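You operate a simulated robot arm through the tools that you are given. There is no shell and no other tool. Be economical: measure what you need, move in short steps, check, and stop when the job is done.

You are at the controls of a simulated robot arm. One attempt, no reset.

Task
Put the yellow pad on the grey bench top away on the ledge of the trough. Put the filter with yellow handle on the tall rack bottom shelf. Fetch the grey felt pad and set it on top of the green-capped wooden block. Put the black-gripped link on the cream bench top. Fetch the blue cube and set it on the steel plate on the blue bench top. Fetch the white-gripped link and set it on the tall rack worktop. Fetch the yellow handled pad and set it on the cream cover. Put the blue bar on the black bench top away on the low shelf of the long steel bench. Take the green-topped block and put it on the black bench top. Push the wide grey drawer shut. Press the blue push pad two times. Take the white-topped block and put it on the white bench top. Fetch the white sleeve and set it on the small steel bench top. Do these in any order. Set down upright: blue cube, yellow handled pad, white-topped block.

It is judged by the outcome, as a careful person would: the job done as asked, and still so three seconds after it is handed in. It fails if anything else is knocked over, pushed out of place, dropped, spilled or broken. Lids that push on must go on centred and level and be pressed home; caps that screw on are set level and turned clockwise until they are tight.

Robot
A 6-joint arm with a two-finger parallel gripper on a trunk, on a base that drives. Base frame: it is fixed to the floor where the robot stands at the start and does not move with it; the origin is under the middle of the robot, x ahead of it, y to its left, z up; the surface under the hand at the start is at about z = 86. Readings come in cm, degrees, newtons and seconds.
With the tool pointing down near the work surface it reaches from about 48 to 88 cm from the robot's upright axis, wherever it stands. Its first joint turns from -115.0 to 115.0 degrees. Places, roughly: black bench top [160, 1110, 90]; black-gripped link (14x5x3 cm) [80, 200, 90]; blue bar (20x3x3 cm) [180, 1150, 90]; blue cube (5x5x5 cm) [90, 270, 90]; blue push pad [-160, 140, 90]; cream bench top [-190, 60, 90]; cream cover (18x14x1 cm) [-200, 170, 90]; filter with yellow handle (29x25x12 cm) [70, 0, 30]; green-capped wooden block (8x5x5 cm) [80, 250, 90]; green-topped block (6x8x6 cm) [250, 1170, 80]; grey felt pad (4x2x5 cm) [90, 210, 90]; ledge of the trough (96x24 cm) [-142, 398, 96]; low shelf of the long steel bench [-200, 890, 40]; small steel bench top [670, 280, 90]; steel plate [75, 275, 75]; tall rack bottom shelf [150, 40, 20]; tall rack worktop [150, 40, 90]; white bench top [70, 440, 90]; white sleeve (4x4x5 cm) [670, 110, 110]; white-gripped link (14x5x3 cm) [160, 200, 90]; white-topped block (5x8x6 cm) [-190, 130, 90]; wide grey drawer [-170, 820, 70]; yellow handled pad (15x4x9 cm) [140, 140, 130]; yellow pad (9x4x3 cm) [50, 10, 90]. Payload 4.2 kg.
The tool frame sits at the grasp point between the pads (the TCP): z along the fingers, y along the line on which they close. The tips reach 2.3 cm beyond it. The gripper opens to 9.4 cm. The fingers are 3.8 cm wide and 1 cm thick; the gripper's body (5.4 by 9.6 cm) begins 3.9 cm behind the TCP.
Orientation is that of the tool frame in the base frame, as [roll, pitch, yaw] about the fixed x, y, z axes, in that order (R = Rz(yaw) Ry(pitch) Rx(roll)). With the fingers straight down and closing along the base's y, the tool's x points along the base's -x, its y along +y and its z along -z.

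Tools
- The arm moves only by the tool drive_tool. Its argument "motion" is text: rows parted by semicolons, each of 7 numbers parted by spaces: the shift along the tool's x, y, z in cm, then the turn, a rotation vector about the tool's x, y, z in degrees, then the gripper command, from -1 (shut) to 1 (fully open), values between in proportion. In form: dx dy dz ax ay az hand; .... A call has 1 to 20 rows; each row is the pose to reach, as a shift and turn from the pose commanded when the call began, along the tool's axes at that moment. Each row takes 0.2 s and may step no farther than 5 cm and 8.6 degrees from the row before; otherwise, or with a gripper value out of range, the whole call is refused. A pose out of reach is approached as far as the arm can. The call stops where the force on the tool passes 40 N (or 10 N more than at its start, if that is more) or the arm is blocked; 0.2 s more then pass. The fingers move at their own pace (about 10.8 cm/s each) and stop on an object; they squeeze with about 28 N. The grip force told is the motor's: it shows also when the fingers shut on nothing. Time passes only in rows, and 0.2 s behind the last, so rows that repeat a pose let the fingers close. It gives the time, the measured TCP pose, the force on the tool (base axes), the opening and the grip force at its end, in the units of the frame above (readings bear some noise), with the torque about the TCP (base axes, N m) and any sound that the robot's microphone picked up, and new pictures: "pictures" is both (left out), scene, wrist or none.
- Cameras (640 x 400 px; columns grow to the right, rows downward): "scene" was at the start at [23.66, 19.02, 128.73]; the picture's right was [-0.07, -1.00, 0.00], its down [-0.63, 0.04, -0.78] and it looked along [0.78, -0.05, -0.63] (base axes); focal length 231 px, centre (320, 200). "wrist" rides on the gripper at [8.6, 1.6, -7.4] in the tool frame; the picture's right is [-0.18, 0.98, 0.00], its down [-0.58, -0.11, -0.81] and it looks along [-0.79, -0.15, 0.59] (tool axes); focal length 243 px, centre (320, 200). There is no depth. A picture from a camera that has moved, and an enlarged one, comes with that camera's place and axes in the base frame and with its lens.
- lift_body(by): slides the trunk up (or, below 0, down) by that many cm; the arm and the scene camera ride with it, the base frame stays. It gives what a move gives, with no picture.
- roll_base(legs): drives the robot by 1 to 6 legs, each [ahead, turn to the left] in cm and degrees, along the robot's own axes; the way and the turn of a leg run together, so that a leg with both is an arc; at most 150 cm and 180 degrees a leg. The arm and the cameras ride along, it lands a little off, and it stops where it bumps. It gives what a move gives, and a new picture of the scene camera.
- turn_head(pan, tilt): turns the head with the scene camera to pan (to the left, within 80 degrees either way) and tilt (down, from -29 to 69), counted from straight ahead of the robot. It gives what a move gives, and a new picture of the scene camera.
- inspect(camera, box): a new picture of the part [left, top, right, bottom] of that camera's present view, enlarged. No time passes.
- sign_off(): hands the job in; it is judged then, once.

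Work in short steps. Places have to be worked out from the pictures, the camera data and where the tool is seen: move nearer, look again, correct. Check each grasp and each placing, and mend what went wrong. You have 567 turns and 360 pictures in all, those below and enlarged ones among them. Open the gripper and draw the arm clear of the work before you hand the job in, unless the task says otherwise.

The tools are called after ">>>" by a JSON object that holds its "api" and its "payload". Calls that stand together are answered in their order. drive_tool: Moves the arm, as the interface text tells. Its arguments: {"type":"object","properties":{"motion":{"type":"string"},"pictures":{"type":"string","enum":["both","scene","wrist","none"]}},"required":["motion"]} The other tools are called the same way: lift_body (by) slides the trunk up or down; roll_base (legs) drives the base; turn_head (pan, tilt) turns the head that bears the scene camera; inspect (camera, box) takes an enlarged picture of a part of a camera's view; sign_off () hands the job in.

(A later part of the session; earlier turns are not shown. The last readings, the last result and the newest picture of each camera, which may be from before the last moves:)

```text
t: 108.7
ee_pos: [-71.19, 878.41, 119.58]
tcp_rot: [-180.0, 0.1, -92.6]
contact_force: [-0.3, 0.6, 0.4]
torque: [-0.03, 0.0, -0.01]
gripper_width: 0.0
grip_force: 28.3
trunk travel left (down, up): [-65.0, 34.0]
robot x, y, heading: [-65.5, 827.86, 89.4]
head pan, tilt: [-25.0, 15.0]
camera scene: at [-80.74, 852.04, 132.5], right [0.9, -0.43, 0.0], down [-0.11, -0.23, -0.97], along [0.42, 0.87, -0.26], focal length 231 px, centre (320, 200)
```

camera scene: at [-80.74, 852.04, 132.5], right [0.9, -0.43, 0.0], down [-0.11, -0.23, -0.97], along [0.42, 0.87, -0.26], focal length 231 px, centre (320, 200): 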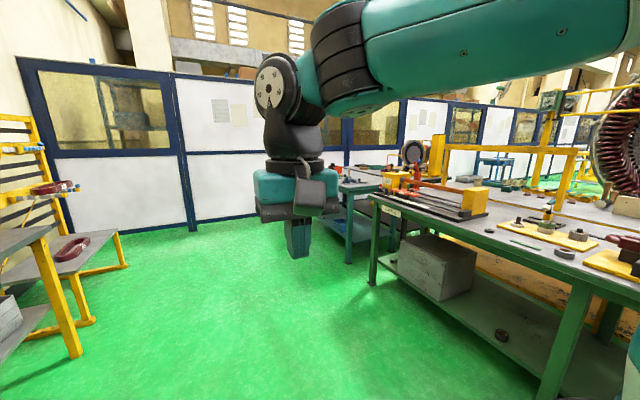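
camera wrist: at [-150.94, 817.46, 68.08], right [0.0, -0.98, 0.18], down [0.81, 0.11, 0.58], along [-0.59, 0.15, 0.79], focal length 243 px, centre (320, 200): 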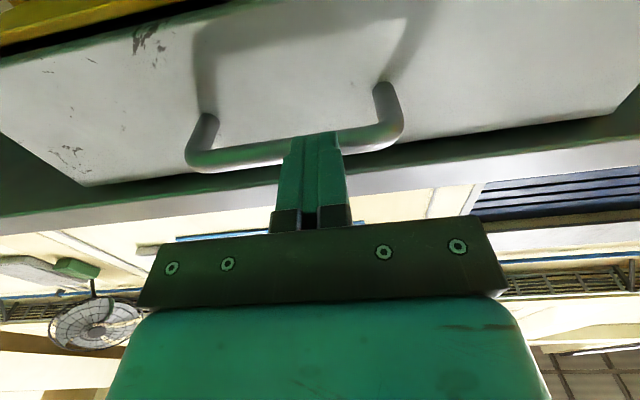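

I drive ahead to y≈960 and look to the right at the benches there.

>>> {"api": "roll_base", "payload": {"legs": [[140, 0], [0, -45]]}}

>>> {"api": "turn_head", "payload": {"pan": 0, "tilt": 25}}

```text
t: 117.6
ee_pos: [-35.88, 1006.53, 119.6]
tcp_rot: [-179.8, -0.1, -136.3]
contact_force: [0.1, -0.5, -0.2]
torque: [0.0, 0.01, 0.02]
gripper_width: 0.0
grip_force: 28.2
trunk travel left (down, up): [-65.0, 34.0]
robot x, y, heading: [-65.98, 966.04, 46.0]
head pan, tilt: [-25.0, 15.0]
camera scene: at [-61.02, 993.89, 132.51], right [0.36, -0.93, 0.0], down [-0.24, -0.09, -0.97], along [0.9, 0.34, -0.26], focal length 231 px, centre (320, 200)
```

scene: 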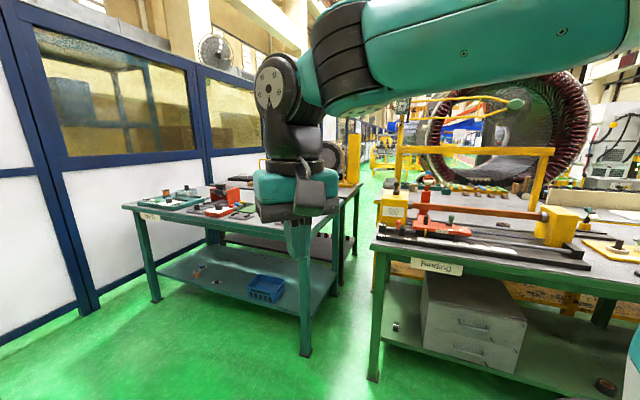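

```text
t: 118.5
ee_pos: [-35.92, 1006.42, 119.55]
tcp_rot: [-180.0, 0.0, -136.3]
contact_force: [0.4, 0.8, -1.0]
torque: [0.0, 0.0, 0.01]
gripper_width: 0.01
grip_force: 28.3
trunk travel left (down, up): [-65.0, 34.0]
robot x, y, heading: [-66.02, 966.14, 45.7]
head pan, tilt: [0.0, 25.0]
camera scene: at [-63.32, 997.17, 130.89], right [0.72, -0.7, 0.0], down [-0.29, -0.3, -0.91], along [0.63, 0.65, -0.42], focal length 231 px, centre (320, 200)
```

scene: 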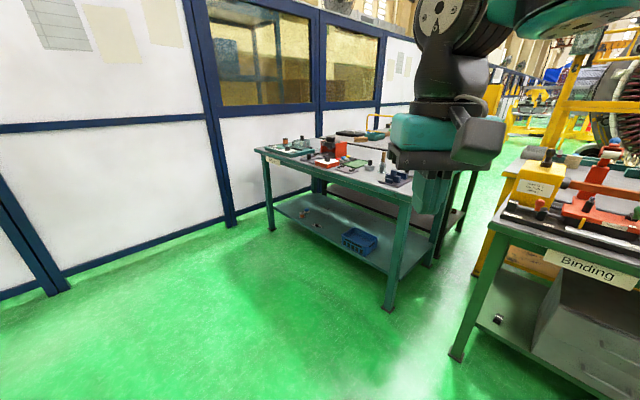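

The black bench stands behind the teal-legged one; I need a route from the east/south. I look along that direction.

>>> {"api": "turn_head", "payload": {"pan": -30, "tilt": 12}}

>>> {"api": "turn_head", "payload": {"pan": -75, "tilt": 12}}

```text
t: 119.5
ee_pos: [-35.98, 1006.41, 119.58]
tcp_rot: [-179.9, 0.0, -136.3]
contact_force: [0.3, -0.5, 0.1]
torque: [-0.02, 0.04, -0.01]
gripper_width: 0.0
grip_force: 28.1
trunk travel left (down, up): [-65.0, 34.0]
robot x, y, heading: [-66.07, 966.58, 45.8]
head pan, tilt: [-30.0, 12.0]
camera scene: at [-60.78, 993.11, 132.99], right [0.27, -0.96, 0.0], down [-0.2, -0.06, -0.98], along [0.94, 0.27, -0.21], focal length 231 px, centre (320, 200)
```

scene: 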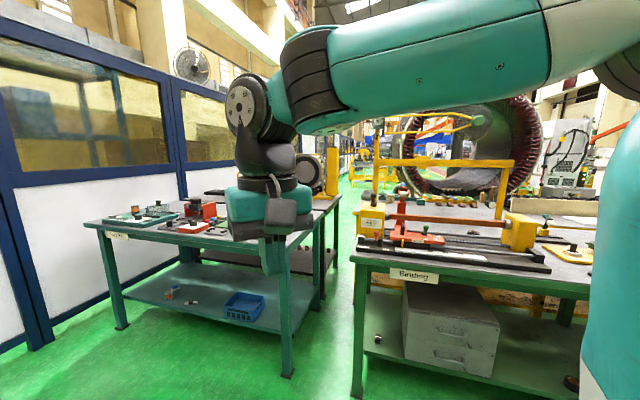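

```text
t: 120.6
ee_pos: [-35.9, 1006.48, 119.6]
tcp_rot: [-179.9, 0.0, -136.3]
contact_force: [-0.7, 0.1, -0.4]
torque: [0.0, 0.01, 0.0]
gripper_width: 0.0
grip_force: 27.4
trunk travel left (down, up): [-65.0, 34.0]
robot x, y, heading: [-66.02, 965.81, 45.9]
head pan, tilt: [-75.0, 12.0]
camera scene: at [-61.6, 986.02, 133.0], right [-0.49, -0.87, 0.0], down [-0.18, 0.1, -0.98], along [0.85, -0.48, -0.21], focal length 231 px, centre (320, 200)
```

scene: 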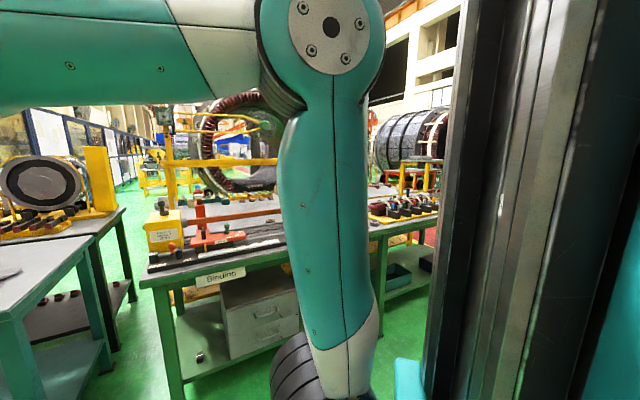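

>>> {"api": "turn_head", "payload": {"pan": -35, "tilt": 20}}

>>> {"api": "inspect", "payload": {"camera": "scene", "box": [240, 80, 560, 280]}}

```text
t: 121.6
ee_pos: [-35.85, 1006.57, 119.51]
tcp_rot: [-179.9, 0.1, -136.4]
contact_force: [-0.1, -0.2, -0.7]
torque: [-0.01, -0.02, -0.03]
gripper_width: 0.0
grip_force: 27.8
trunk travel left (down, up): [-65.0, 34.0]
robot x, y, heading: [-65.69, 966.22, 45.8]
head pan, tilt: [-35.0, 20.0]
camera scene: at [-60.6, 992.3, 131.7], right [0.19, -0.98, 0.0], down [-0.34, -0.06, -0.94], along [0.92, 0.18, -0.34], focal length 231 px, centre (320, 200)
```

scene: 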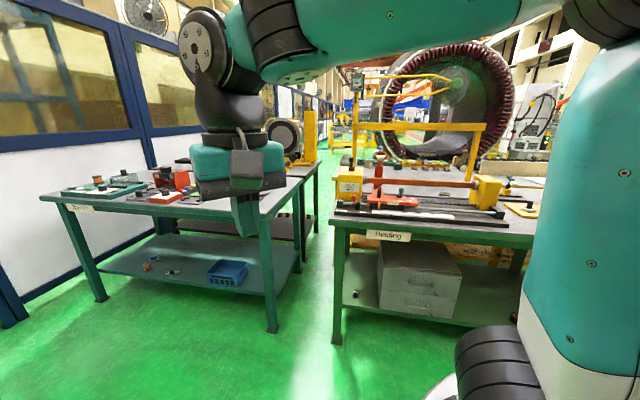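

```text
2.00 times, centred on (400, 180) of scene
camera zoom: at [-60.6, 992.3, 131.7], right [0.19, -0.98, 0.0], down [-0.34, -0.06, -0.94], along [0.92, 0.18, -0.34], focal length 462 px, centre (160, 240)
```

zoom: 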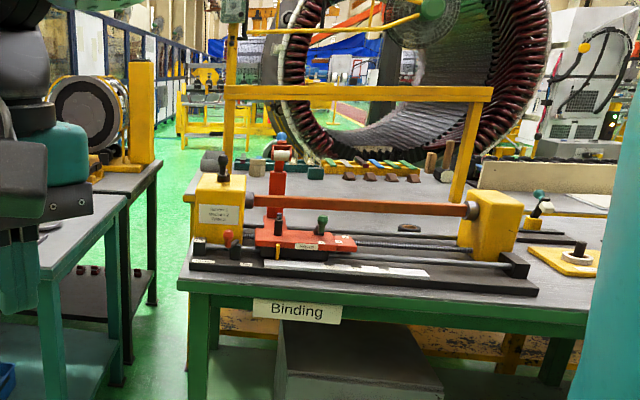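

The 42 cm gap between benches is too narrow, so I go round via the red corridor (y≈600) and look east there.

>>> {"api": "roll_base", "payload": {"legs": [[0, -135.8], [150, 0], [150, 0], [60, 0], [0, 90]]}}

>>> {"api": "turn_head", "payload": {"pan": 25, "tilt": 12}}

```text
t: 148.8
ee_pos: [-20.35, 611.46, 119.59]
tcp_rot: [-179.9, 0.0, 179.7]
contact_force: [0.2, -0.1, 0.5]
torque: [-0.01, 0.0, 0.02]
gripper_width: 0.0
grip_force: 27.8
trunk travel left (down, up): [-65.0, 34.0]
robot x, y, heading: [-70.21, 603.56, 1.7]
head pan, tilt: [-35.0, 20.0]
camera scene: at [-48.14, 618.36, 131.69], right [-0.55, -0.84, 0.0], down [-0.29, 0.19, -0.94], along [0.79, -0.51, -0.34], focal length 231 px, centre (320, 200)
```

scene: 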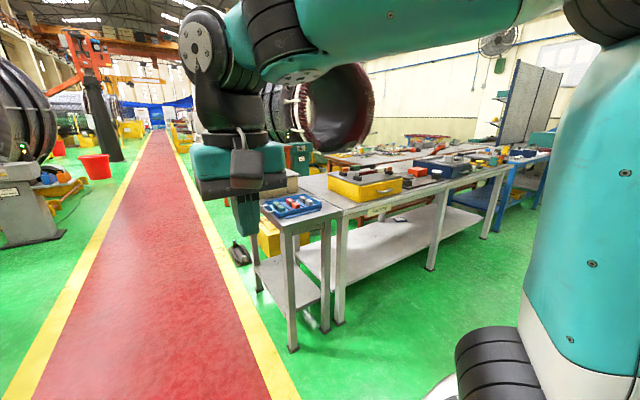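

```text
t: 150.1
ee_pos: [-20.43, 611.33, 119.54]
tcp_rot: [-179.9, 0.0, 179.7]
contact_force: [-0.1, 0.4, 0.7]
torque: [-0.02, 0.0, 0.03]
gripper_width: 0.0
grip_force: 28.0
trunk travel left (down, up): [-65.0, 34.0]
robot x, y, heading: [-70.75, 603.16, 1.8]
head pan, tilt: [25.0, 12.0]
camera scene: at [-47.6, 627.66, 133.0], right [0.45, -0.89, 0.0], down [-0.19, -0.09, -0.98], along [0.87, 0.44, -0.21], focal length 231 px, centre (320, 200)
```

scene: 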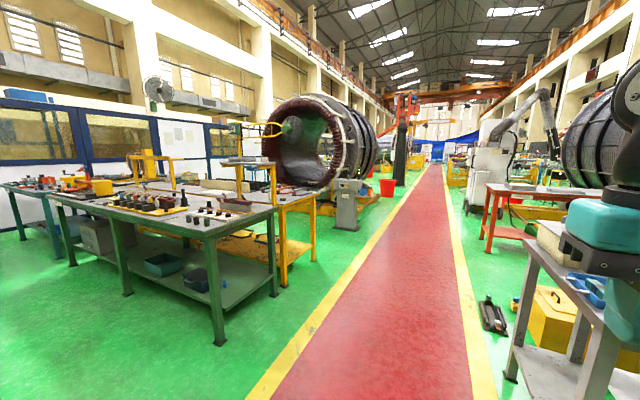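

The red corridor (y≈587–711) runs east and is clear. I shift to its middle and drive east to x≈160, then look left.

>>> {"api": "roll_base", "payload": {"legs": [[0, 28], [95, 0], [0, -30], [145, 0]]}}

>>> {"api": "turn_head", "payload": {"pan": 45, "tilt": 10}}

```text
t: 164.8
ee_pos: [209.86, 655.89, 119.6]
tcp_rot: [-179.8, 0.0, 177.9]
contact_force: [-0.2, 0.4, -0.8]
torque: [-0.01, 0.02, 0.02]
gripper_width: 0.0
grip_force: 28.1
trunk travel left (down, up): [-65.0, 34.0]
robot x, y, heading: [159.65, 649.43, 0.2]
head pan, tilt: [25.0, 12.0]
camera scene: at [183.04, 672.88, 133.0], right [0.42, -0.91, 0.0], down [-0.19, -0.09, -0.98], along [0.89, 0.41, -0.21], focal length 231 px, centre (320, 200)
```

scene: 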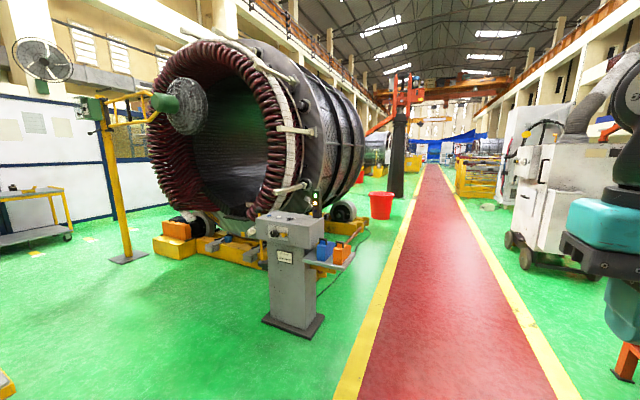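

```text
t: 165.7
ee_pos: [209.73, 655.9, 119.55]
tcp_rot: [-179.9, -0.1, 178.0]
contact_force: [-0.1, 0.1, 0.6]
torque: [-0.01, -0.03, -0.02]
gripper_width: 0.0
grip_force: 28.1
trunk travel left (down, up): [-65.0, 34.0]
robot x, y, heading: [159.41, 649.44, -0.2]
head pan, tilt: [45.0, 10.0]
camera scene: at [181.17, 675.51, 133.32], right [0.71, -0.71, 0.0], down [-0.12, -0.12, -0.98], along [0.7, 0.7, -0.17], focal length 231 px, centre (320, 200)
```

scene: 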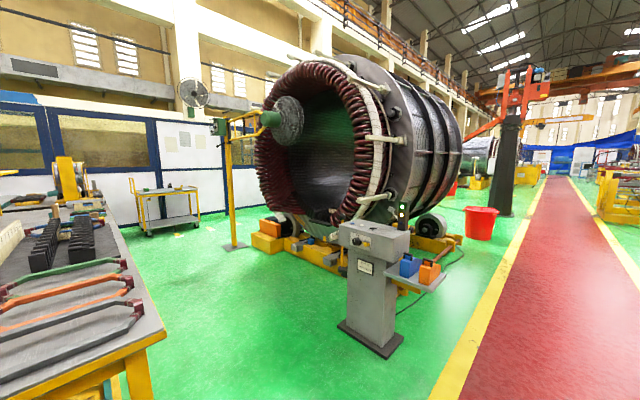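

A clear lane goes north between the yellow bench (x<200) and the stator (x>310), toward a small cart and the black bench. I take it along x≈250.

>>> {"api": "roll_base", "payload": {"legs": [[93, 0], [0, 90], [150, 0], [150, 0], [65, 0]]}}

>>> {"api": "turn_head", "payload": {"pan": 25, "tilt": 22}}

```text
t: 191.7
ee_pos: [246.26, 1064.63, 119.5]
tcp_rot: [-179.8, 0.0, -92.1]
contact_force: [-0.5, -0.4, 0.0]
torque: [-0.01, 0.0, 0.01]
gripper_width: 0.0
grip_force: 28.1
trunk travel left (down, up): [-65.0, 34.0]
robot x, y, heading: [252.27, 1014.41, 90.2]
head pan, tilt: [45.0, 10.0]
camera scene: at [226.42, 1036.3, 133.32], right [0.71, 0.71, 0.0], down [0.12, -0.12, -0.98], along [-0.7, 0.7, -0.17], focal length 231 px, centre (320, 200)
```

scene: 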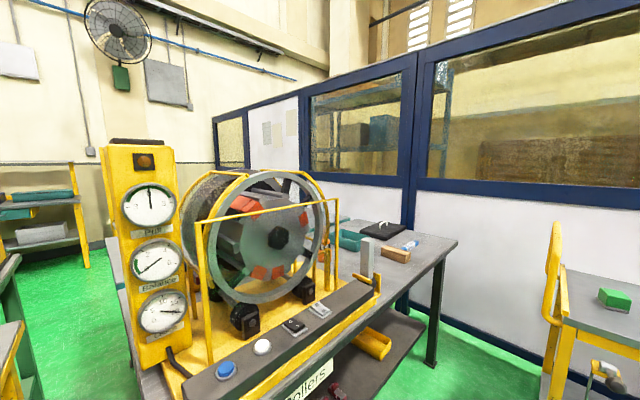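

```text
t: 192.5
ee_pos: [246.1, 1064.58, 119.67]
tcp_rot: [-179.8, -0.1, -92.1]
contact_force: [0.5, 0.3, 0.2]
torque: [-0.03, 0.02, -0.03]
gripper_width: 0.02
grip_force: 27.7
trunk travel left (down, up): [-65.0, 34.0]
robot x, y, heading: [252.08, 1014.66, 89.9]
head pan, tilt: [25.0, 22.0]
camera scene: at [229.07, 1038.13, 131.37], right [0.91, 0.42, 0.0], down [0.16, -0.34, -0.93], along [-0.39, 0.84, -0.37], focal length 231 px, centre (320, 200)
```

scene: 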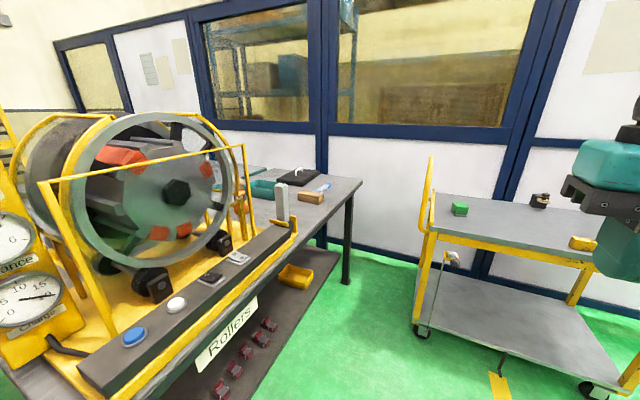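

The green-topped block is on the cart; the bench corner has small items. I zoom there.

>>> {"api": "inspect", "payload": {"camera": "scene", "box": [220, 140, 380, 240]}}

>>> {"api": "inspect", "payload": {"camera": "scene", "box": [400, 150, 640, 300]}}

```text
4.00 times, centred on (300, 190) of scene
camera zoom: at [229.07, 1038.13, 131.37], right [0.91, 0.42, 0.0], down [0.16, -0.34, -0.93], along [-0.39, 0.84, -0.37], focal length 924 px, centre (400, 240)
```

zoom: 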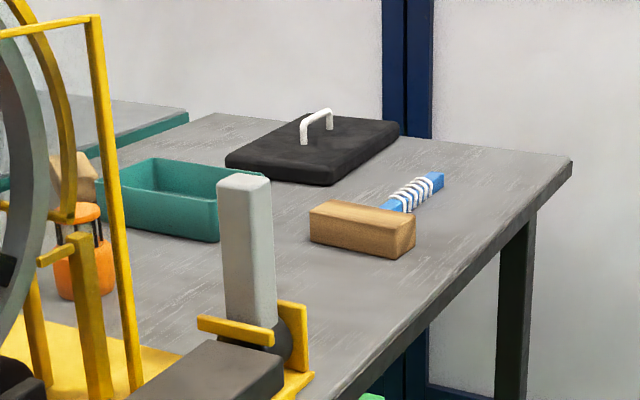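

```text
2.67 times, centred on (520, 225) of scene
camera zoom: at [229.07, 1038.13, 131.37], right [0.91, 0.42, 0.0], down [0.16, -0.34, -0.93], along [-0.39, 0.84, -0.37], focal length 616 px, centre (-213, 133)
```

zoom: 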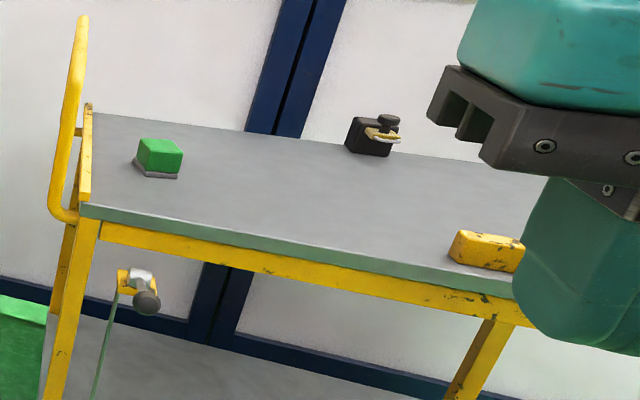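

I move up to about (241, 1093), keeping heading north; from there the arm can reach cart, bar, and bench by turning its base joint.

>>> {"api": "roll_base", "payload": {"legs": [[0, 8], [78, 0], [0, -8]]}}

>>> {"api": "turn_head", "payload": {"pan": 35, "tilt": 42}}

```text
t: 198.0
ee_pos: [235.46, 1143.17, 119.7]
tcp_rot: [-179.9, 0.0, -92.5]
contact_force: [-0.2, 0.3, -0.1]
torque: [0.0, 0.0, 0.02]
gripper_width: 0.0
grip_force: 27.8
trunk travel left (down, up): [-65.0, 34.0]
robot x, y, heading: [241.94, 1093.39, 89.8]
head pan, tilt: [25.0, 22.0]
camera scene: at [218.26, 1116.73, 131.37], right [0.91, 0.42, 0.0], down [0.16, -0.34, -0.93], along [-0.39, 0.84, -0.37], focal length 231 px, centre (320, 200)
```

scene: 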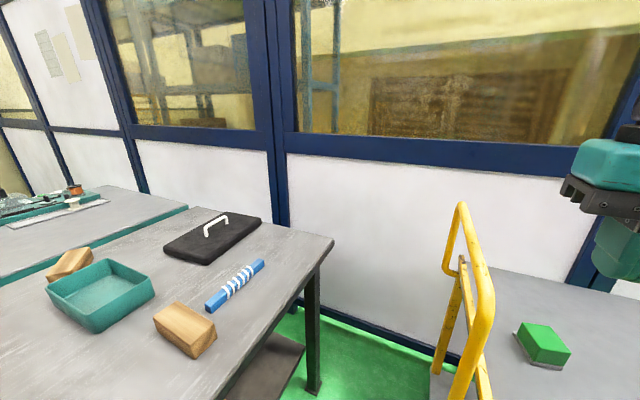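

```text
t: 198.8
ee_pos: [235.58, 1143.16, 119.58]
tcp_rot: [-179.9, 0.0, -92.4]
contact_force: [0.3, 0.3, -0.3]
torque: [0.0, 0.01, 0.0]
gripper_width: 0.01
grip_force: 28.0
trunk travel left (down, up): [-65.0, 34.0]
robot x, y, heading: [241.67, 1092.73, 89.7]
head pan, tilt: [35.0, 42.0]
camera scene: at [217.38, 1115.18, 128.27], right [0.82, 0.57, 0.0], down [0.38, -0.55, -0.74], along [-0.42, 0.61, -0.67], focal length 231 px, centre (320, 200)
```

scene: 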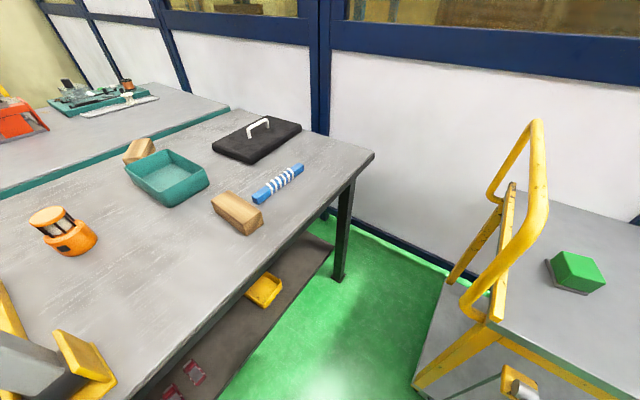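

Clear view: bar centred near (179, 1152) along y; green block near (247, 1167) on the cart beside its tall handle. I open the gripper and hover over the green block.

>>> {"api": "drive_tool", "payload": {"motion": "0 -4.5 0 0 0 0 1; 0 -9 0 0 0 0 1; -2 -10.5 0 0 0 0 1; -6.5 -10.5 0 0 0 0 1; -11 -10.5 0 0 0 0 1; -15.5 -10.5 0 0 0 0 1; -20 -10.5 2 0 0 0 1; -24.5 -10.5 4 0 0 0 1; -24.5 -10.5 8 0 0 0 1; -24.5 -10.5 8 0 0 0 1"}}

```text
t: 201.0
ee_pos: [246.84, 1167.25, 111.68]
tcp_rot: [-179.8, 0.0, -92.5]
contact_force: [0.3, 0.2, 0.2]
torque: [-0.01, -0.02, -0.04]
gripper_width: 9.41
grip_force: 0.1
trunk travel left (down, up): [-65.0, 34.0]
robot x, y, heading: [241.75, 1092.9, 89.4]
head pan, tilt: [35.0, 42.0]
camera scene: at [217.38, 1115.17, 128.26], right [0.82, 0.57, 0.0], down [0.38, -0.55, -0.74], along [-0.42, 0.61, -0.67], focal length 231 px, centre (320, 200)
camera wrist: at [244.98, 1158.67, 119.1], right [-0.97, 0.22, 0.0], down [0.13, 0.58, 0.81], along [0.18, 0.79, -0.59], focal length 243 px, centre (320, 200)
```

scene: 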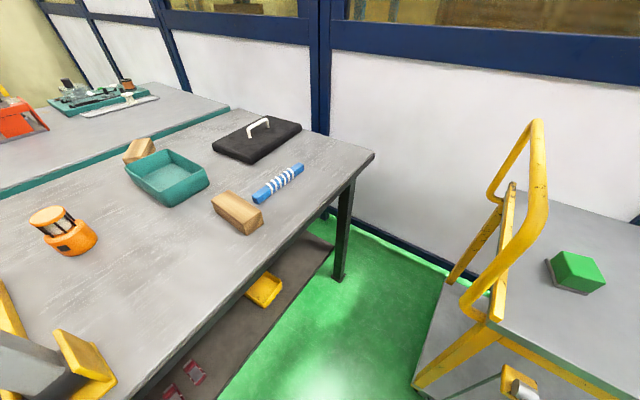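
wrist: 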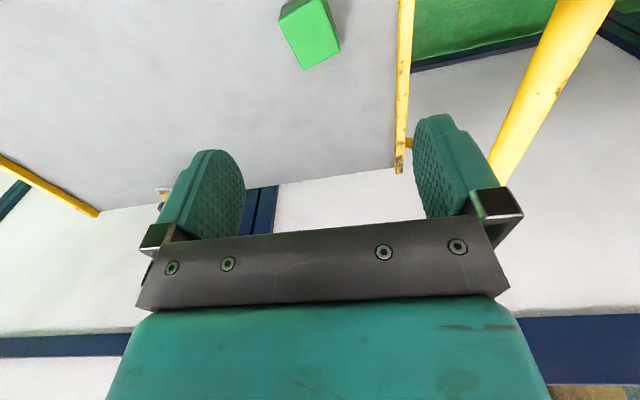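

The block lies ~14° rotated, centre about (249.2, 1170.3), top z≈82–85. I align and descend partway to recheck.

>>> {"api": "drive_tool", "payload": {"motion": "-1.7 -1.2 4 0 0 -8 1; -3.4 -2.4 8 0 0 -16 1; -3.4 -2.4 12 0 0 -16 1; -3.4 -2.4 16 0 0 -16 1; -3.4 -2.4 19 0 0 -16 1; -3.4 -2.4 19 0 0 -16 1"}}

```text
t: 202.4
ee_pos: [249.75, 1170.66, 92.54]
tcp_rot: [-179.9, 0.1, -76.4]
contact_force: [0.1, -0.1, -0.1]
torque: [0.01, -0.05, 0.0]
gripper_width: 9.41
grip_force: 0.1
trunk travel left (down, up): [-65.0, 34.0]
robot x, y, heading: [241.74, 1093.15, 89.5]
head pan, tilt: [35.0, 42.0]
camera scene: at [217.38, 1115.17, 128.26], right [0.82, 0.57, 0.0], down [0.38, -0.55, -0.74], along [-0.42, 0.61, -0.67], focal length 231 px, centre (320, 200)
camera wrist: at [250.16, 1161.81, 100.01], right [-1.0, -0.05, 0.0], down [-0.03, 0.59, 0.81], along [-0.04, 0.81, -0.59], focal length 243 px, centre (320, 200)
```

scene: 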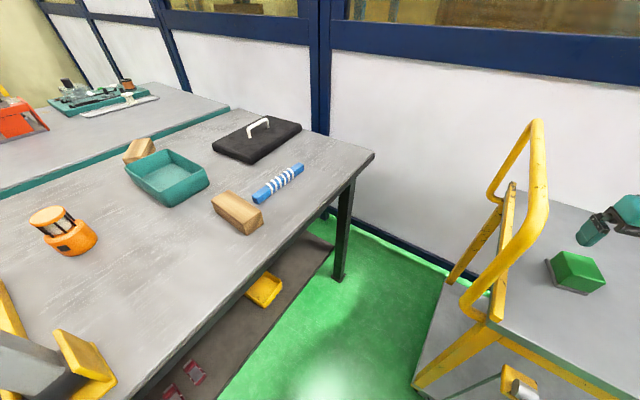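
wrist: 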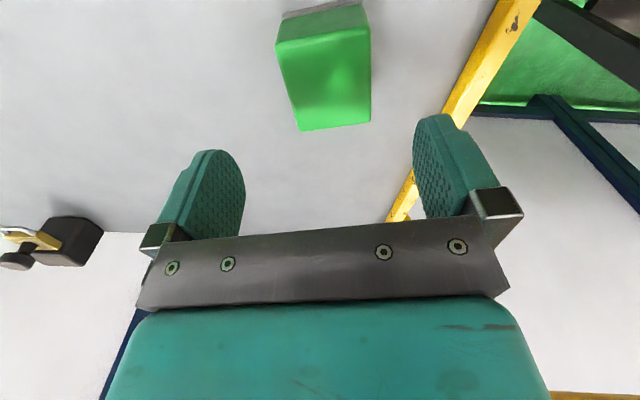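

The block is centred in the fingers, just ~1.3 cm further along +y. I descend to TCP z≈80.3 and close.

>>> {"api": "drive_tool", "payload": {"motion": "-1.4 0.3 3 0 0 0 1; -1.4 0.3 6 0 0 2 1; -1.4 0.3 9 0 0 2 1; -1.4 0.3 11 0 0 2 1; -1.4 0.3 12.2 0 0 2 1; -1.4 0.3 12.2 0 0 2 -1; -1.4 0.3 12.2 0 0 2 -1; -1.4 0.3 12.2 0 0 2 -1"}}

```text
t: 204.2
ee_pos: [248.84, 1171.91, 80.32]
tcp_rot: [-180.0, 0.1, -78.4]
contact_force: [-1.3, 0.1, 0.7]
torque: [0.19, 0.22, 0.02]
gripper_width: 6.02
grip_force: 28.3
trunk travel left (down, up): [-65.0, 34.0]
robot x, y, heading: [241.48, 1092.8, 89.9]
head pan, tilt: [35.0, 42.0]
camera scene: at [217.38, 1115.17, 128.26], right [0.82, 0.57, 0.0], down [0.38, -0.55, -0.74], along [-0.42, 0.61, -0.67], focal length 231 px, centre (320, 200)
camera wrist: at [249.12, 1163.07, 87.85], right [-1.0, -0.02, 0.0], down [-0.01, 0.59, 0.81], along [-0.01, 0.81, -0.59], focal length 243 px, centre (320, 200)
```

scene: 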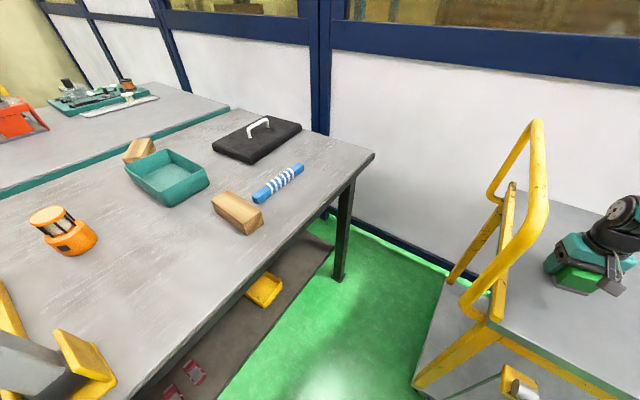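
wrist: 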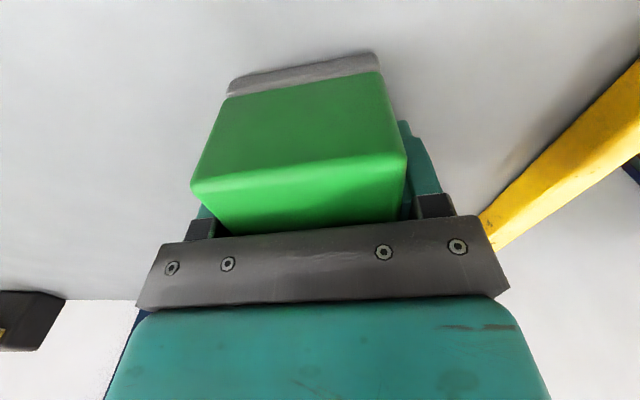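

Gripped (6.0 cm). I lift straight to clear the handle, then swing south and west over the bench.

>>> {"api": "drive_tool", "payload": {"motion": "0 0 -3 0 0 0 -1; 0 0 -8 0 0 0 -1; 0 0 -13 0 0 0 -1; 0 0 -18 0 0 0 -1; 0 0 -23 0 0 0 -1; 0 0 -28 0 0 0 -1; 0 0 -33 0 0 0 -1; 0 0 -37 0 0 0 -1; 4.5 1 -37 0 0 0 -1; 9 2 -37 0 0 0 -1; 13.4 3 -37 0 0 0 -1; 17.8 3.8 -37 0 0 0 -1; 22.2 4.6 -37 0 0 0 -1; 26.5 5.4 -37 0 0 0 -1; 26.5 5.4 -37 0 0 0 -1", "pictures": "none"}}

>>> {"api": "drive_tool", "payload": {"motion": "0 4.8 0 0 0 0 -1; -0.5 9.6 0 0 0 0 -1; -1 14.4 0 0 0 0 -1; -1 19.2 0 0 0 0 -1; -1.5 24 0 0 0 0 -1; -2 28.8 0 0 0 0 -1; -2 33.6 0 0 0 0 -1; -1 38 0 0 0 0 -1; 1 42.5 0 0 0 0 -1; 3 47 0 0 0 0 -1; 5 51 0 0 0 0 -1; 6.5 55 0 0 0 0 -1; 7.5 59 0 0 0 0 -1; 8 63 0 0 0 0 -1; 8.5 67 0 0 0 0 -1; 9 71 0 0 0 0 -1; 9.5 73 0 0 0 0 -1; 9.5 73 0 0 0 0 -1"}}

```text
t: 207.4
ee_pos: [248.96, 1144.61, 117.32]
tcp_rot: [-179.9, 0.0, -78.5]
contact_force: [0.3, 0.4, -3.1]
torque: [0.01, 0.0, -0.01]
gripper_width: 6.0
grip_force: 28.2
trunk travel left (down, up): [-65.0, 34.0]
robot x, y, heading: [241.33, 1092.56, 89.9]
head pan, tilt: [35.0, 42.0]
```

```text
t: 211.2
ee_pos: [190.08, 1117.22, 112.43]
tcp_rot: [-179.7, 0.1, -77.6]
contact_force: [-0.4, -8.0, -1.0]
torque: [0.42, 0.0, -0.02]
gripper_width: 5.98
grip_force: 28.3
out of reach, approached as far as the arm can: row 13, 14, 15, 16, 17, 18
trunk travel left (down, up): [-65.0, 34.0]
robot x, y, heading: [242.07, 1092.86, 89.8]
head pan, tilt: [35.0, 42.0]
camera scene: at [216.66, 1114.21, 128.19], right [0.76, 0.65, 0.0], down [0.44, -0.52, -0.74], along [-0.47, 0.56, -0.68], focal length 231 px, centre (320, 200)
camera wrist: at [190.48, 1108.32, 119.9], right [-1.0, -0.03, 0.0], down [-0.02, 0.59, 0.81], along [-0.02, 0.81, -0.59], focal length 243 px, centre (320, 200)
```

scene: 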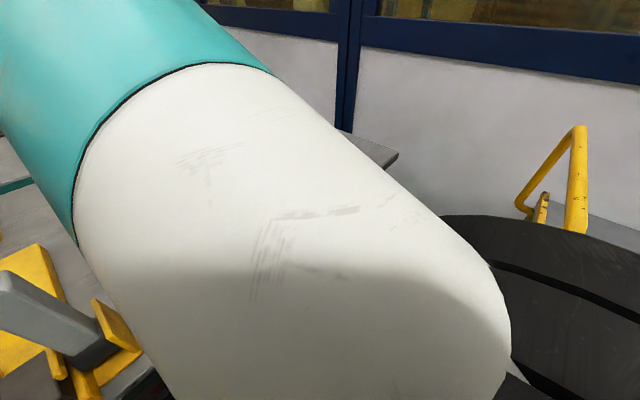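
wrist: 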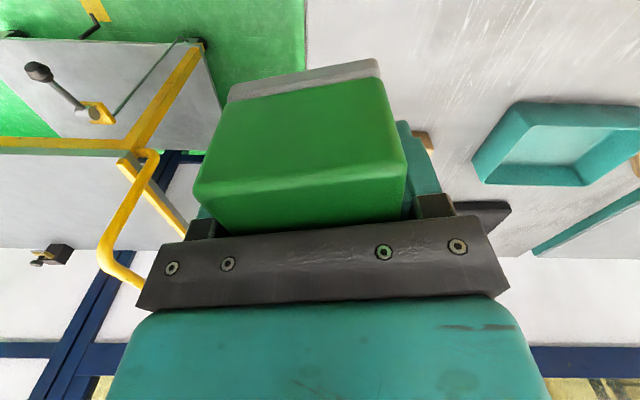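

The forearm pressed the head when swinging far left; I back the arm out to the front and will instead turn the base west.

>>> {"api": "drive_tool", "payload": {"motion": "-1 -4.5 -1 0 0 0 -1; -3 -9 -2 0 0 0 -1; -5 -13.4 -3 0 0 0 -1; -7 -17.8 -4 0 0 0 -1; -9.4 -22 -5 0 0 0 -1; -10.5 -26.5 -5 0 0 0 -1; -11.5 -31 -5 0 0 0 -1; -12 -35.5 -5 0 0 0 -1; -12 -40 -5 0 0 0 -1; -12 -44.5 -5 0 0 0 -1; -12 -49 -5 0 0 0 -1; -12 -52 -5 0 0 0 -1; -12 -52 -5 0 0 0 -1", "pictures": "none"}}

>>> {"api": "turn_head", "payload": {"pan": 10, "tilt": 42}}

```text
refused: row 2 steps farther than a row can; nothing moved
```

```text
t: 212.1
ee_pos: [190.42, 1118.43, 112.56]
tcp_rot: [-179.9, 0.1, -78.5]
contact_force: [-0.2, -0.4, -4.0]
torque: [0.06, 0.0, -0.03]
gripper_width: 5.99
grip_force: 27.4
trunk travel left (down, up): [-65.0, 34.0]
robot x, y, heading: [241.66, 1092.8, 89.6]
head pan, tilt: [10.0, 42.0]
camera scene: at [220.7, 1116.54, 128.25], right [0.99, 0.17, 0.0], down [0.11, -0.66, -0.74], along [-0.13, 0.73, -0.67], focal length 231 px, centre (320, 200)
```

scene: 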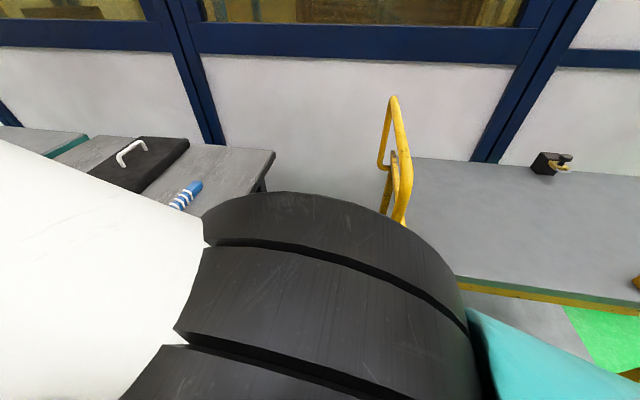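

With the head turned away the contact is gone, and the block hangs at (190, 1118), nearly over free bench. I make a small test step down.

>>> {"api": "drive_tool", "payload": {"motion": "0 0 2 0 0 0 -1; 0 0 4 0 0 0 -1; 0 0 4 0 0 0 -1"}}

```text
t: 212.9
ee_pos: [190.15, 1119.43, 106.73]
tcp_rot: [-178.2, -0.4, -79.3]
contact_force: [0.1, 0.4, -3.4]
torque: [0.02, -0.01, -0.05]
gripper_width: 5.98
grip_force: 28.1
trunk travel left (down, up): [-65.0, 34.0]
robot x, y, heading: [241.9, 1092.73, 90.0]
head pan, tilt: [10.0, 42.0]
camera scene: at [220.0, 1116.88, 129.38], right [0.97, 0.24, 0.0], down [0.14, -0.55, -0.82], along [-0.2, 0.8, -0.57], focal length 231 px, centre (320, 200)
camera wrist: at [189.95, 1110.59, 114.25], right [-1.0, 0.0, -0.03], down [-0.03, 0.59, 0.8], along [0.02, 0.81, -0.59], focal length 243 px, centre (320, 200)
```

scene: 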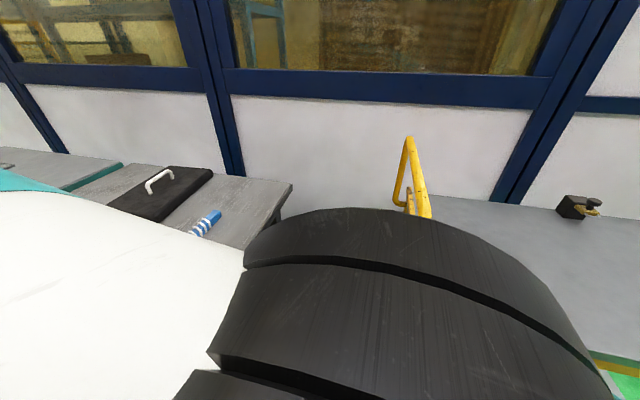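
wrist: 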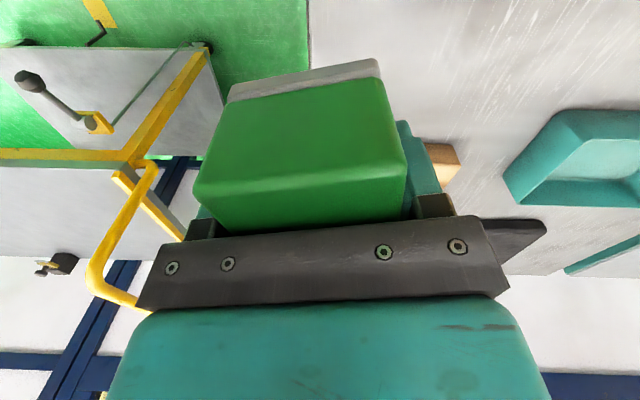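

The elbow still nudges the head, so I back the arm out to the front properly.

>>> {"api": "drive_tool", "payload": {"motion": "0 0 -5 0 0 0 -1; 0 0 -10 0 0 0 -1; -1 -4 -10 0 0 0 -1; -3 -8 -10 0 0 0 -1; -5 -12 -10 0 0 0 -1; -7 -16 -10 0 0 0 -1; -9 -20 -10 0 0 0 -1; -10.5 -24 -10 0 0 0 -1; -11.5 -28.5 -10 0 0 0 -1; -12 -33 -10 0 0 0 -1; -12 -37.5 -10 0 0 0 -1; -12 -42 -10 0 0 0 -1; -12 -46.5 -10 0 0 0 -1; -12 -51 -10 0 0 0 -1; -12 -51 -10 0 0 0 -1", "pictures": "none"}}

```text
t: 214.3
ee_pos: [201.59, 1128.3, 110.17]
tcp_rot: [-171.0, -4.1, -79.4]
contact_force: [-1.0, -0.4, -2.9]
torque: [0.06, 0.0, 0.01]
gripper_width: 6.02
grip_force: 28.2
out of reach, approached as far as the arm can: row 1, 2
trunk travel left (down, up): [-65.0, 34.0]
robot x, y, heading: [241.57, 1093.09, 89.8]
head pan, tilt: [10.0, 42.0]
stopped in row 6: the arm was blocked; the commanded pose is now the measured one
```

The arm is blocked, probably touching the head. I turn the head fully to the left-out direction to free it.

>>> {"api": "turn_head", "payload": {"pan": -30, "tilt": 0}}

```text
t: 215.4
ee_pos: [201.37, 1127.74, 110.37]
tcp_rot: [-171.2, -4.1, -78.7]
contact_force: [0.6, 0.5, -2.9]
torque: [0.04, 0.01, 0.01]
gripper_width: 6.0
grip_force: 27.7
trunk travel left (down, up): [-65.0, 34.0]
robot x, y, heading: [241.76, 1093.07, 89.7]
head pan, tilt: [-30.0, 0.0]
camera scene: at [226.64, 1116.06, 134.91], right [0.86, -0.5, 0.0], down [0.0, 0.0, -1.0], along [0.5, 0.86, 0.0], focal length 231 px, centre (320, 200)
```

scene: 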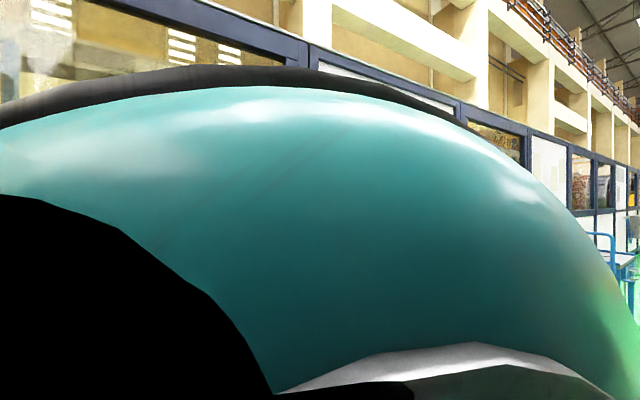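

Arm is in front of the head; I extend it outward (north) and up to get the elbow away.

>>> {"api": "drive_tool", "payload": {"motion": "-3 0 -2 0 0 0 -1; -7 0 -4 0 0 0 -1; -11 0 -6 0 0 0 -1; -14 0 -8 0 0 0 -1; -14 0 -8 0 0 0 -1", "pictures": "scene"}}

```text
t: 216.6
ee_pos: [199.99, 1140.4, 115.85]
tcp_rot: [-171.1, -4.2, -78.6]
contact_force: [-0.6, 0.2, -3.7]
torque: [-0.02, -0.02, -0.02]
gripper_width: 5.98
grip_force: 28.5
out of reach, approached as far as the arm can: row 1, 3, 4, 5
trunk travel left (down, up): [-65.0, 34.0]
robot x, y, heading: [241.54, 1092.99, 89.8]
head pan, tilt: [-30.0, 0.0]
camera scene: at [226.64, 1116.06, 134.92], right [0.86, -0.5, 0.0], down [0.0, 0.0, -1.0], along [0.5, 0.86, 0.0], focal length 231 px, centre (320, 200)
```

scene: 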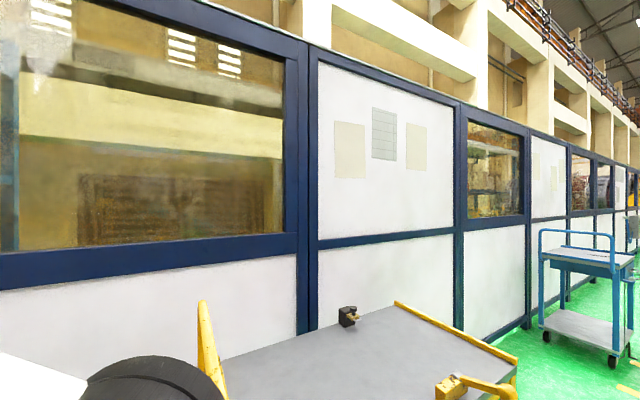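

Free now. I level the tool, raise it and bring it in front, then check.

>>> {"api": "drive_tool", "payload": {"motion": "0 0 -4 -4.4 -2.1 0 -1; 0 0 -7 -8.8 -4.2 0 -1; 0 -4.5 -7 -8.8 -4.2 0 -1; 0 -9 -7 -8.8 -4.2 0 -1; 0 -13.5 -7 -8.8 -4.2 0 -1; 0 -18 -7 -8.8 -4.2 0 -1; 0 -22.5 -7 -8.8 -4.2 0 -1; 0 -27 -7 -8.8 -4.2 0 -1; 0 -31.5 -7 -8.8 -4.2 0 -1; 0 -36 -7 -8.8 -4.2 0 -1; 0 -40 -7 -8.8 -4.2 0 -1; 0 -40 -7 -8.8 -4.2 0 -1", "pictures": "wrist"}}

```text
t: 219.2
ee_pos: [237.62, 1148.71, 128.84]
tcp_rot: [-179.9, 0.1, -78.3]
contact_force: [-0.6, 0.0, -3.6]
torque: [0.05, 0.02, 0.02]
gripper_width: 6.0
grip_force: 27.5
out of reach, approached as far as the arm can: row 1, 2
trunk travel left (down, up): [-65.0, 34.0]
robot x, y, heading: [241.44, 1092.9, 89.6]
head pan, tilt: [-30.0, 0.0]
camera wrist: at [237.81, 1139.81, 136.29], right [-1.0, -0.02, 0.0], down [-0.01, 0.59, 0.81], along [-0.02, 0.81, -0.59], focal length 243 px, centre (320, 200)
```

wrist: 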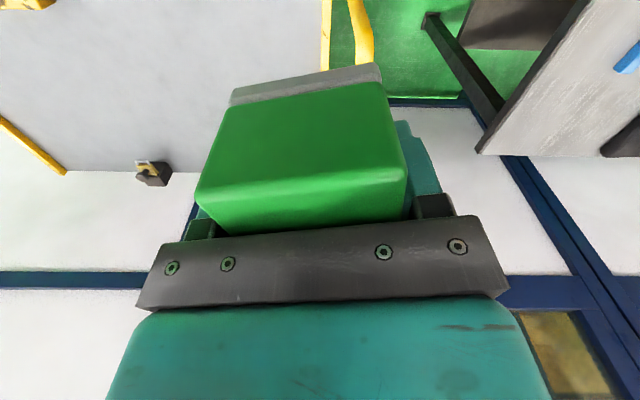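

Now I reposition the base: back off, come in slightly east, and turn to face west.

>>> {"api": "roll_base", "payload": {"legs": [[0, 20], [-40, 0], [0, -12], [44, 0], [0, 82]]}}

>>> {"api": "turn_head", "payload": {"pan": -20, "tilt": 40}}

```text
t: 229.3
ee_pos: [193.02, 1092.69, 128.75]
tcp_rot: [-180.0, 0.1, 14.2]
contact_force: [-0.2, 0.3, -2.4]
torque: [0.02, 0.03, -0.01]
gripper_width: 5.99
grip_force: 27.9
trunk travel left (down, up): [-65.0, 34.0]
robot x, y, heading: [248.5, 1099.01, -178.0]
head pan, tilt: [-30.0, 0.0]
camera scene: at [226.02, 1083.53, 134.92], right [0.47, 0.88, 0.0], down [0.0, 0.0, -1.0], along [-0.88, 0.47, 0.0], focal length 231 px, centre (320, 200)
```

scene: 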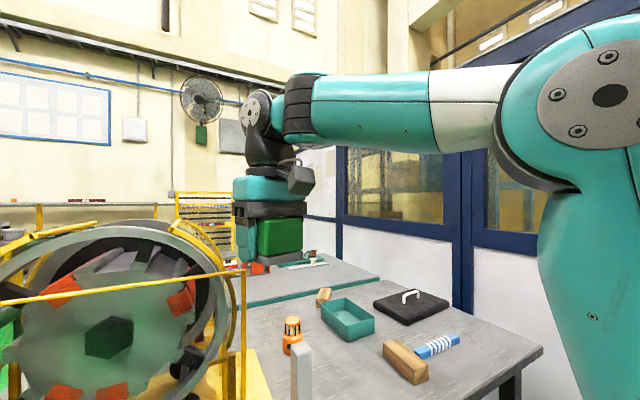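

```text
t: 230.4
ee_pos: [193.03, 1092.76, 128.85]
tcp_rot: [180.0, 0.0, 14.2]
contact_force: [1.0, 0.5, -4.0]
torque: [0.0, 0.01, 0.01]
gripper_width: 6.0
grip_force: 28.0
trunk travel left (down, up): [-65.0, 34.0]
robot x, y, heading: [248.53, 1099.35, -177.5]
head pan, tilt: [-20.0, 40.0]
camera scene: at [225.89, 1081.94, 128.56], right [0.31, 0.95, 0.0], down [0.61, -0.2, -0.77], along [-0.73, 0.23, -0.64], focal length 231 px, centre (320, 200)
```

scene: 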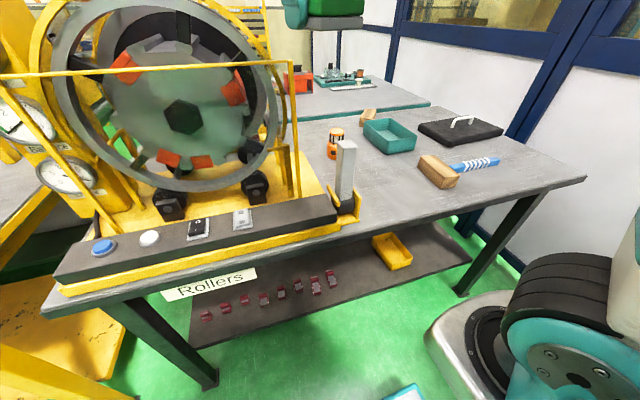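

Free spot for the green block at about (180, 1120). I go over it and lower to a hover.

>>> {"api": "drive_tool", "payload": {"motion": "-1 -4.5 0 0 0 0 -1; -2 -9 0 0 0 0 -1; -3 -13.5 0 0 0 0 -1; -4 -18 0 0 0 0 -1; -5 -22.5 0 0 0 0 -1; -5.9 -27 0 0 0 0 -1; -5.9 -29.8 3 0 0 0 -1; -5.9 -29.8 8 0 0 0 -1; -5.9 -29.8 13 0 0 0 -1; -5.9 -29.8 18 0 0 0 -1; -5.9 -29.8 23 0 0 0 -1; -5.9 -29.8 28 0 0 0 -1; -5.9 -29.8 31 0 0 0 -1; -5.9 -29.8 31 0 0 0 -1"}}

```text
t: 233.4
ee_pos: [179.87, 1120.16, 97.75]
tcp_rot: [-179.8, 0.1, 14.2]
contact_force: [-0.3, 0.7, -2.8]
torque: [0.01, 0.07, -0.01]
gripper_width: 5.98
grip_force: 28.2
trunk travel left (down, up): [-65.0, 34.0]
robot x, y, heading: [248.88, 1099.36, -177.6]
head pan, tilt: [-20.0, 40.0]
camera scene: at [225.9, 1081.94, 128.55], right [0.31, 0.95, 0.0], down [0.61, -0.2, -0.77], along [-0.73, 0.23, -0.64], focal length 231 px, centre (320, 200)
camera wrist: at [188.86, 1120.69, 105.2], right [0.06, -1.0, 0.0], down [-0.59, -0.04, 0.81], along [-0.81, -0.05, -0.59], focal length 243 px, centre (320, 200)
```

scene: 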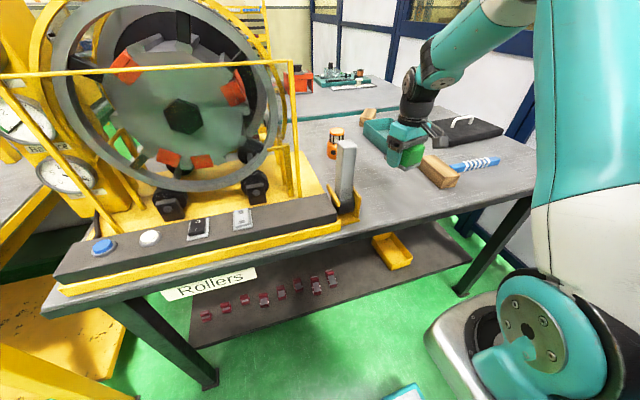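
wrist: 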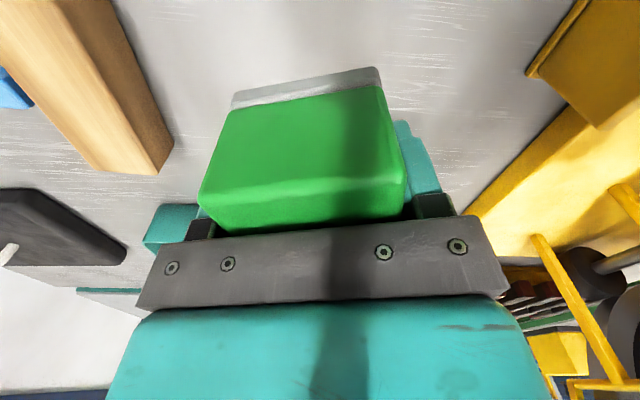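

Well clear on both sides. I lower gently until contact.

>>> {"api": "drive_tool", "payload": {"motion": "0 0 3 0 0 0 -1; 0 0 5 0 0 0 -1; 0 0 6 0 0 0 -1; 0 0 6.6 0 0 0 -1; 0 0 7.2 0 0 0 -1; 0 0 7.8 0 0 0 -1; 0 0 8.4 0 0 0 -1; 0 0 9 0 0 0 -1", "pictures": "none"}}

```text
t: 235.2
ee_pos: [179.85, 1120.23, 88.87]
tcp_rot: [180.0, 0.1, 14.1]
contact_force: [1.8, 0.7, -3.3]
torque: [-0.03, 0.03, -0.02]
gripper_width: 5.99
grip_force: 28.1
trunk travel left (down, up): [-65.0, 34.0]
robot x, y, heading: [248.65, 1099.28, -177.7]
head pan, tilt: [-20.0, 40.0]
```

Not touching yet; continue in small steps.

>>> {"api": "drive_tool", "payload": {"motion": "0 0 0.5 0 0 0 -1; 0 0 1 0 0 0 -1; 0 0 1.5 0 0 0 -1; 0 0 2 0 0 0 -1; 0 0 2.5 0 0 0 -1; 0 0 3 0 0 0 -1; 0 0 3.5 0 0 0 -1", "pictures": "wrist"}}

```text
t: 235.9
ee_pos: [179.91, 1120.25, 88.33]
tcp_rot: [-179.9, 0.4, 14.2]
contact_force: [11.0, -1.7, 24.4]
torque: [-0.87, -0.98, 0.12]
gripper_width: 5.97
grip_force: 28.2
trunk travel left (down, up): [-65.0, 34.0]
robot x, y, heading: [248.61, 1099.3, -178.1]
head pan, tilt: [-20.0, 40.0]
stopped in row 3: the force on the tool passed its limit at 48 N (the readings are from after the stop); the commanded pose is now the measured one
camera wrist: at [188.82, 1120.78, 95.71], right [0.06, -1.0, 0.0], down [-0.59, -0.04, 0.81], along [-0.81, -0.05, -0.59], focal length 243 px, centre (320, 200)
```

wrist: 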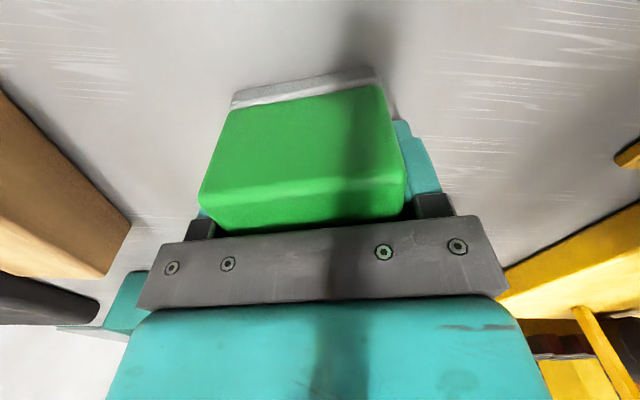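

Contact on the bench. Release and rise.

>>> {"api": "drive_tool", "payload": {"motion": "0 0 -0.3 0 0 0 -0.3; 0 0 -0.3 0 0 0 1; 0 0 -0.3 0 0 0 1; 0 0 -3 0 0 0 1; 0 0 -8 0 0 0 1; 0 0 -13 0 0 0 1; 0 0 -18 0 0 0 1; 0 0 -22 0 0 0 1; 0 0 -22 0 0 0 1"}}

```text
t: 237.9
ee_pos: [180.11, 1120.41, 110.06]
tcp_rot: [-179.9, 0.3, 14.1]
contact_force: [-0.7, 0.3, -0.2]
torque: [-0.01, -0.02, -0.02]
gripper_width: 9.4
grip_force: 0.0
trunk travel left (down, up): [-65.0, 34.0]
robot x, y, heading: [248.55, 1099.48, -177.9]
head pan, tilt: [-20.0, 40.0]
camera scene: at [225.89, 1081.94, 128.55], right [0.31, 0.95, 0.0], down [0.61, -0.2, -0.77], along [-0.73, 0.23, -0.64], focal length 231 px, centre (320, 200)
camera wrist: at [189.02, 1120.97, 117.51], right [0.06, -1.0, 0.0], down [-0.59, -0.04, 0.81], along [-0.81, -0.05, -0.59], focal length 243 px, centre (320, 200)
```

scene: 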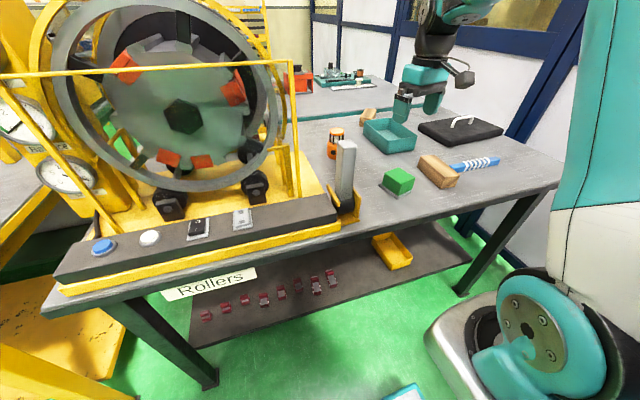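
wrist: 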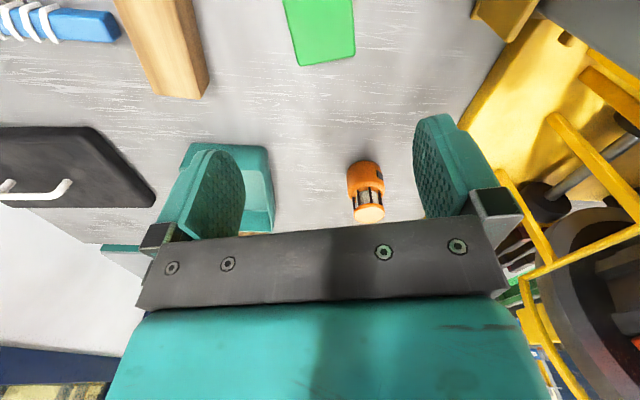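

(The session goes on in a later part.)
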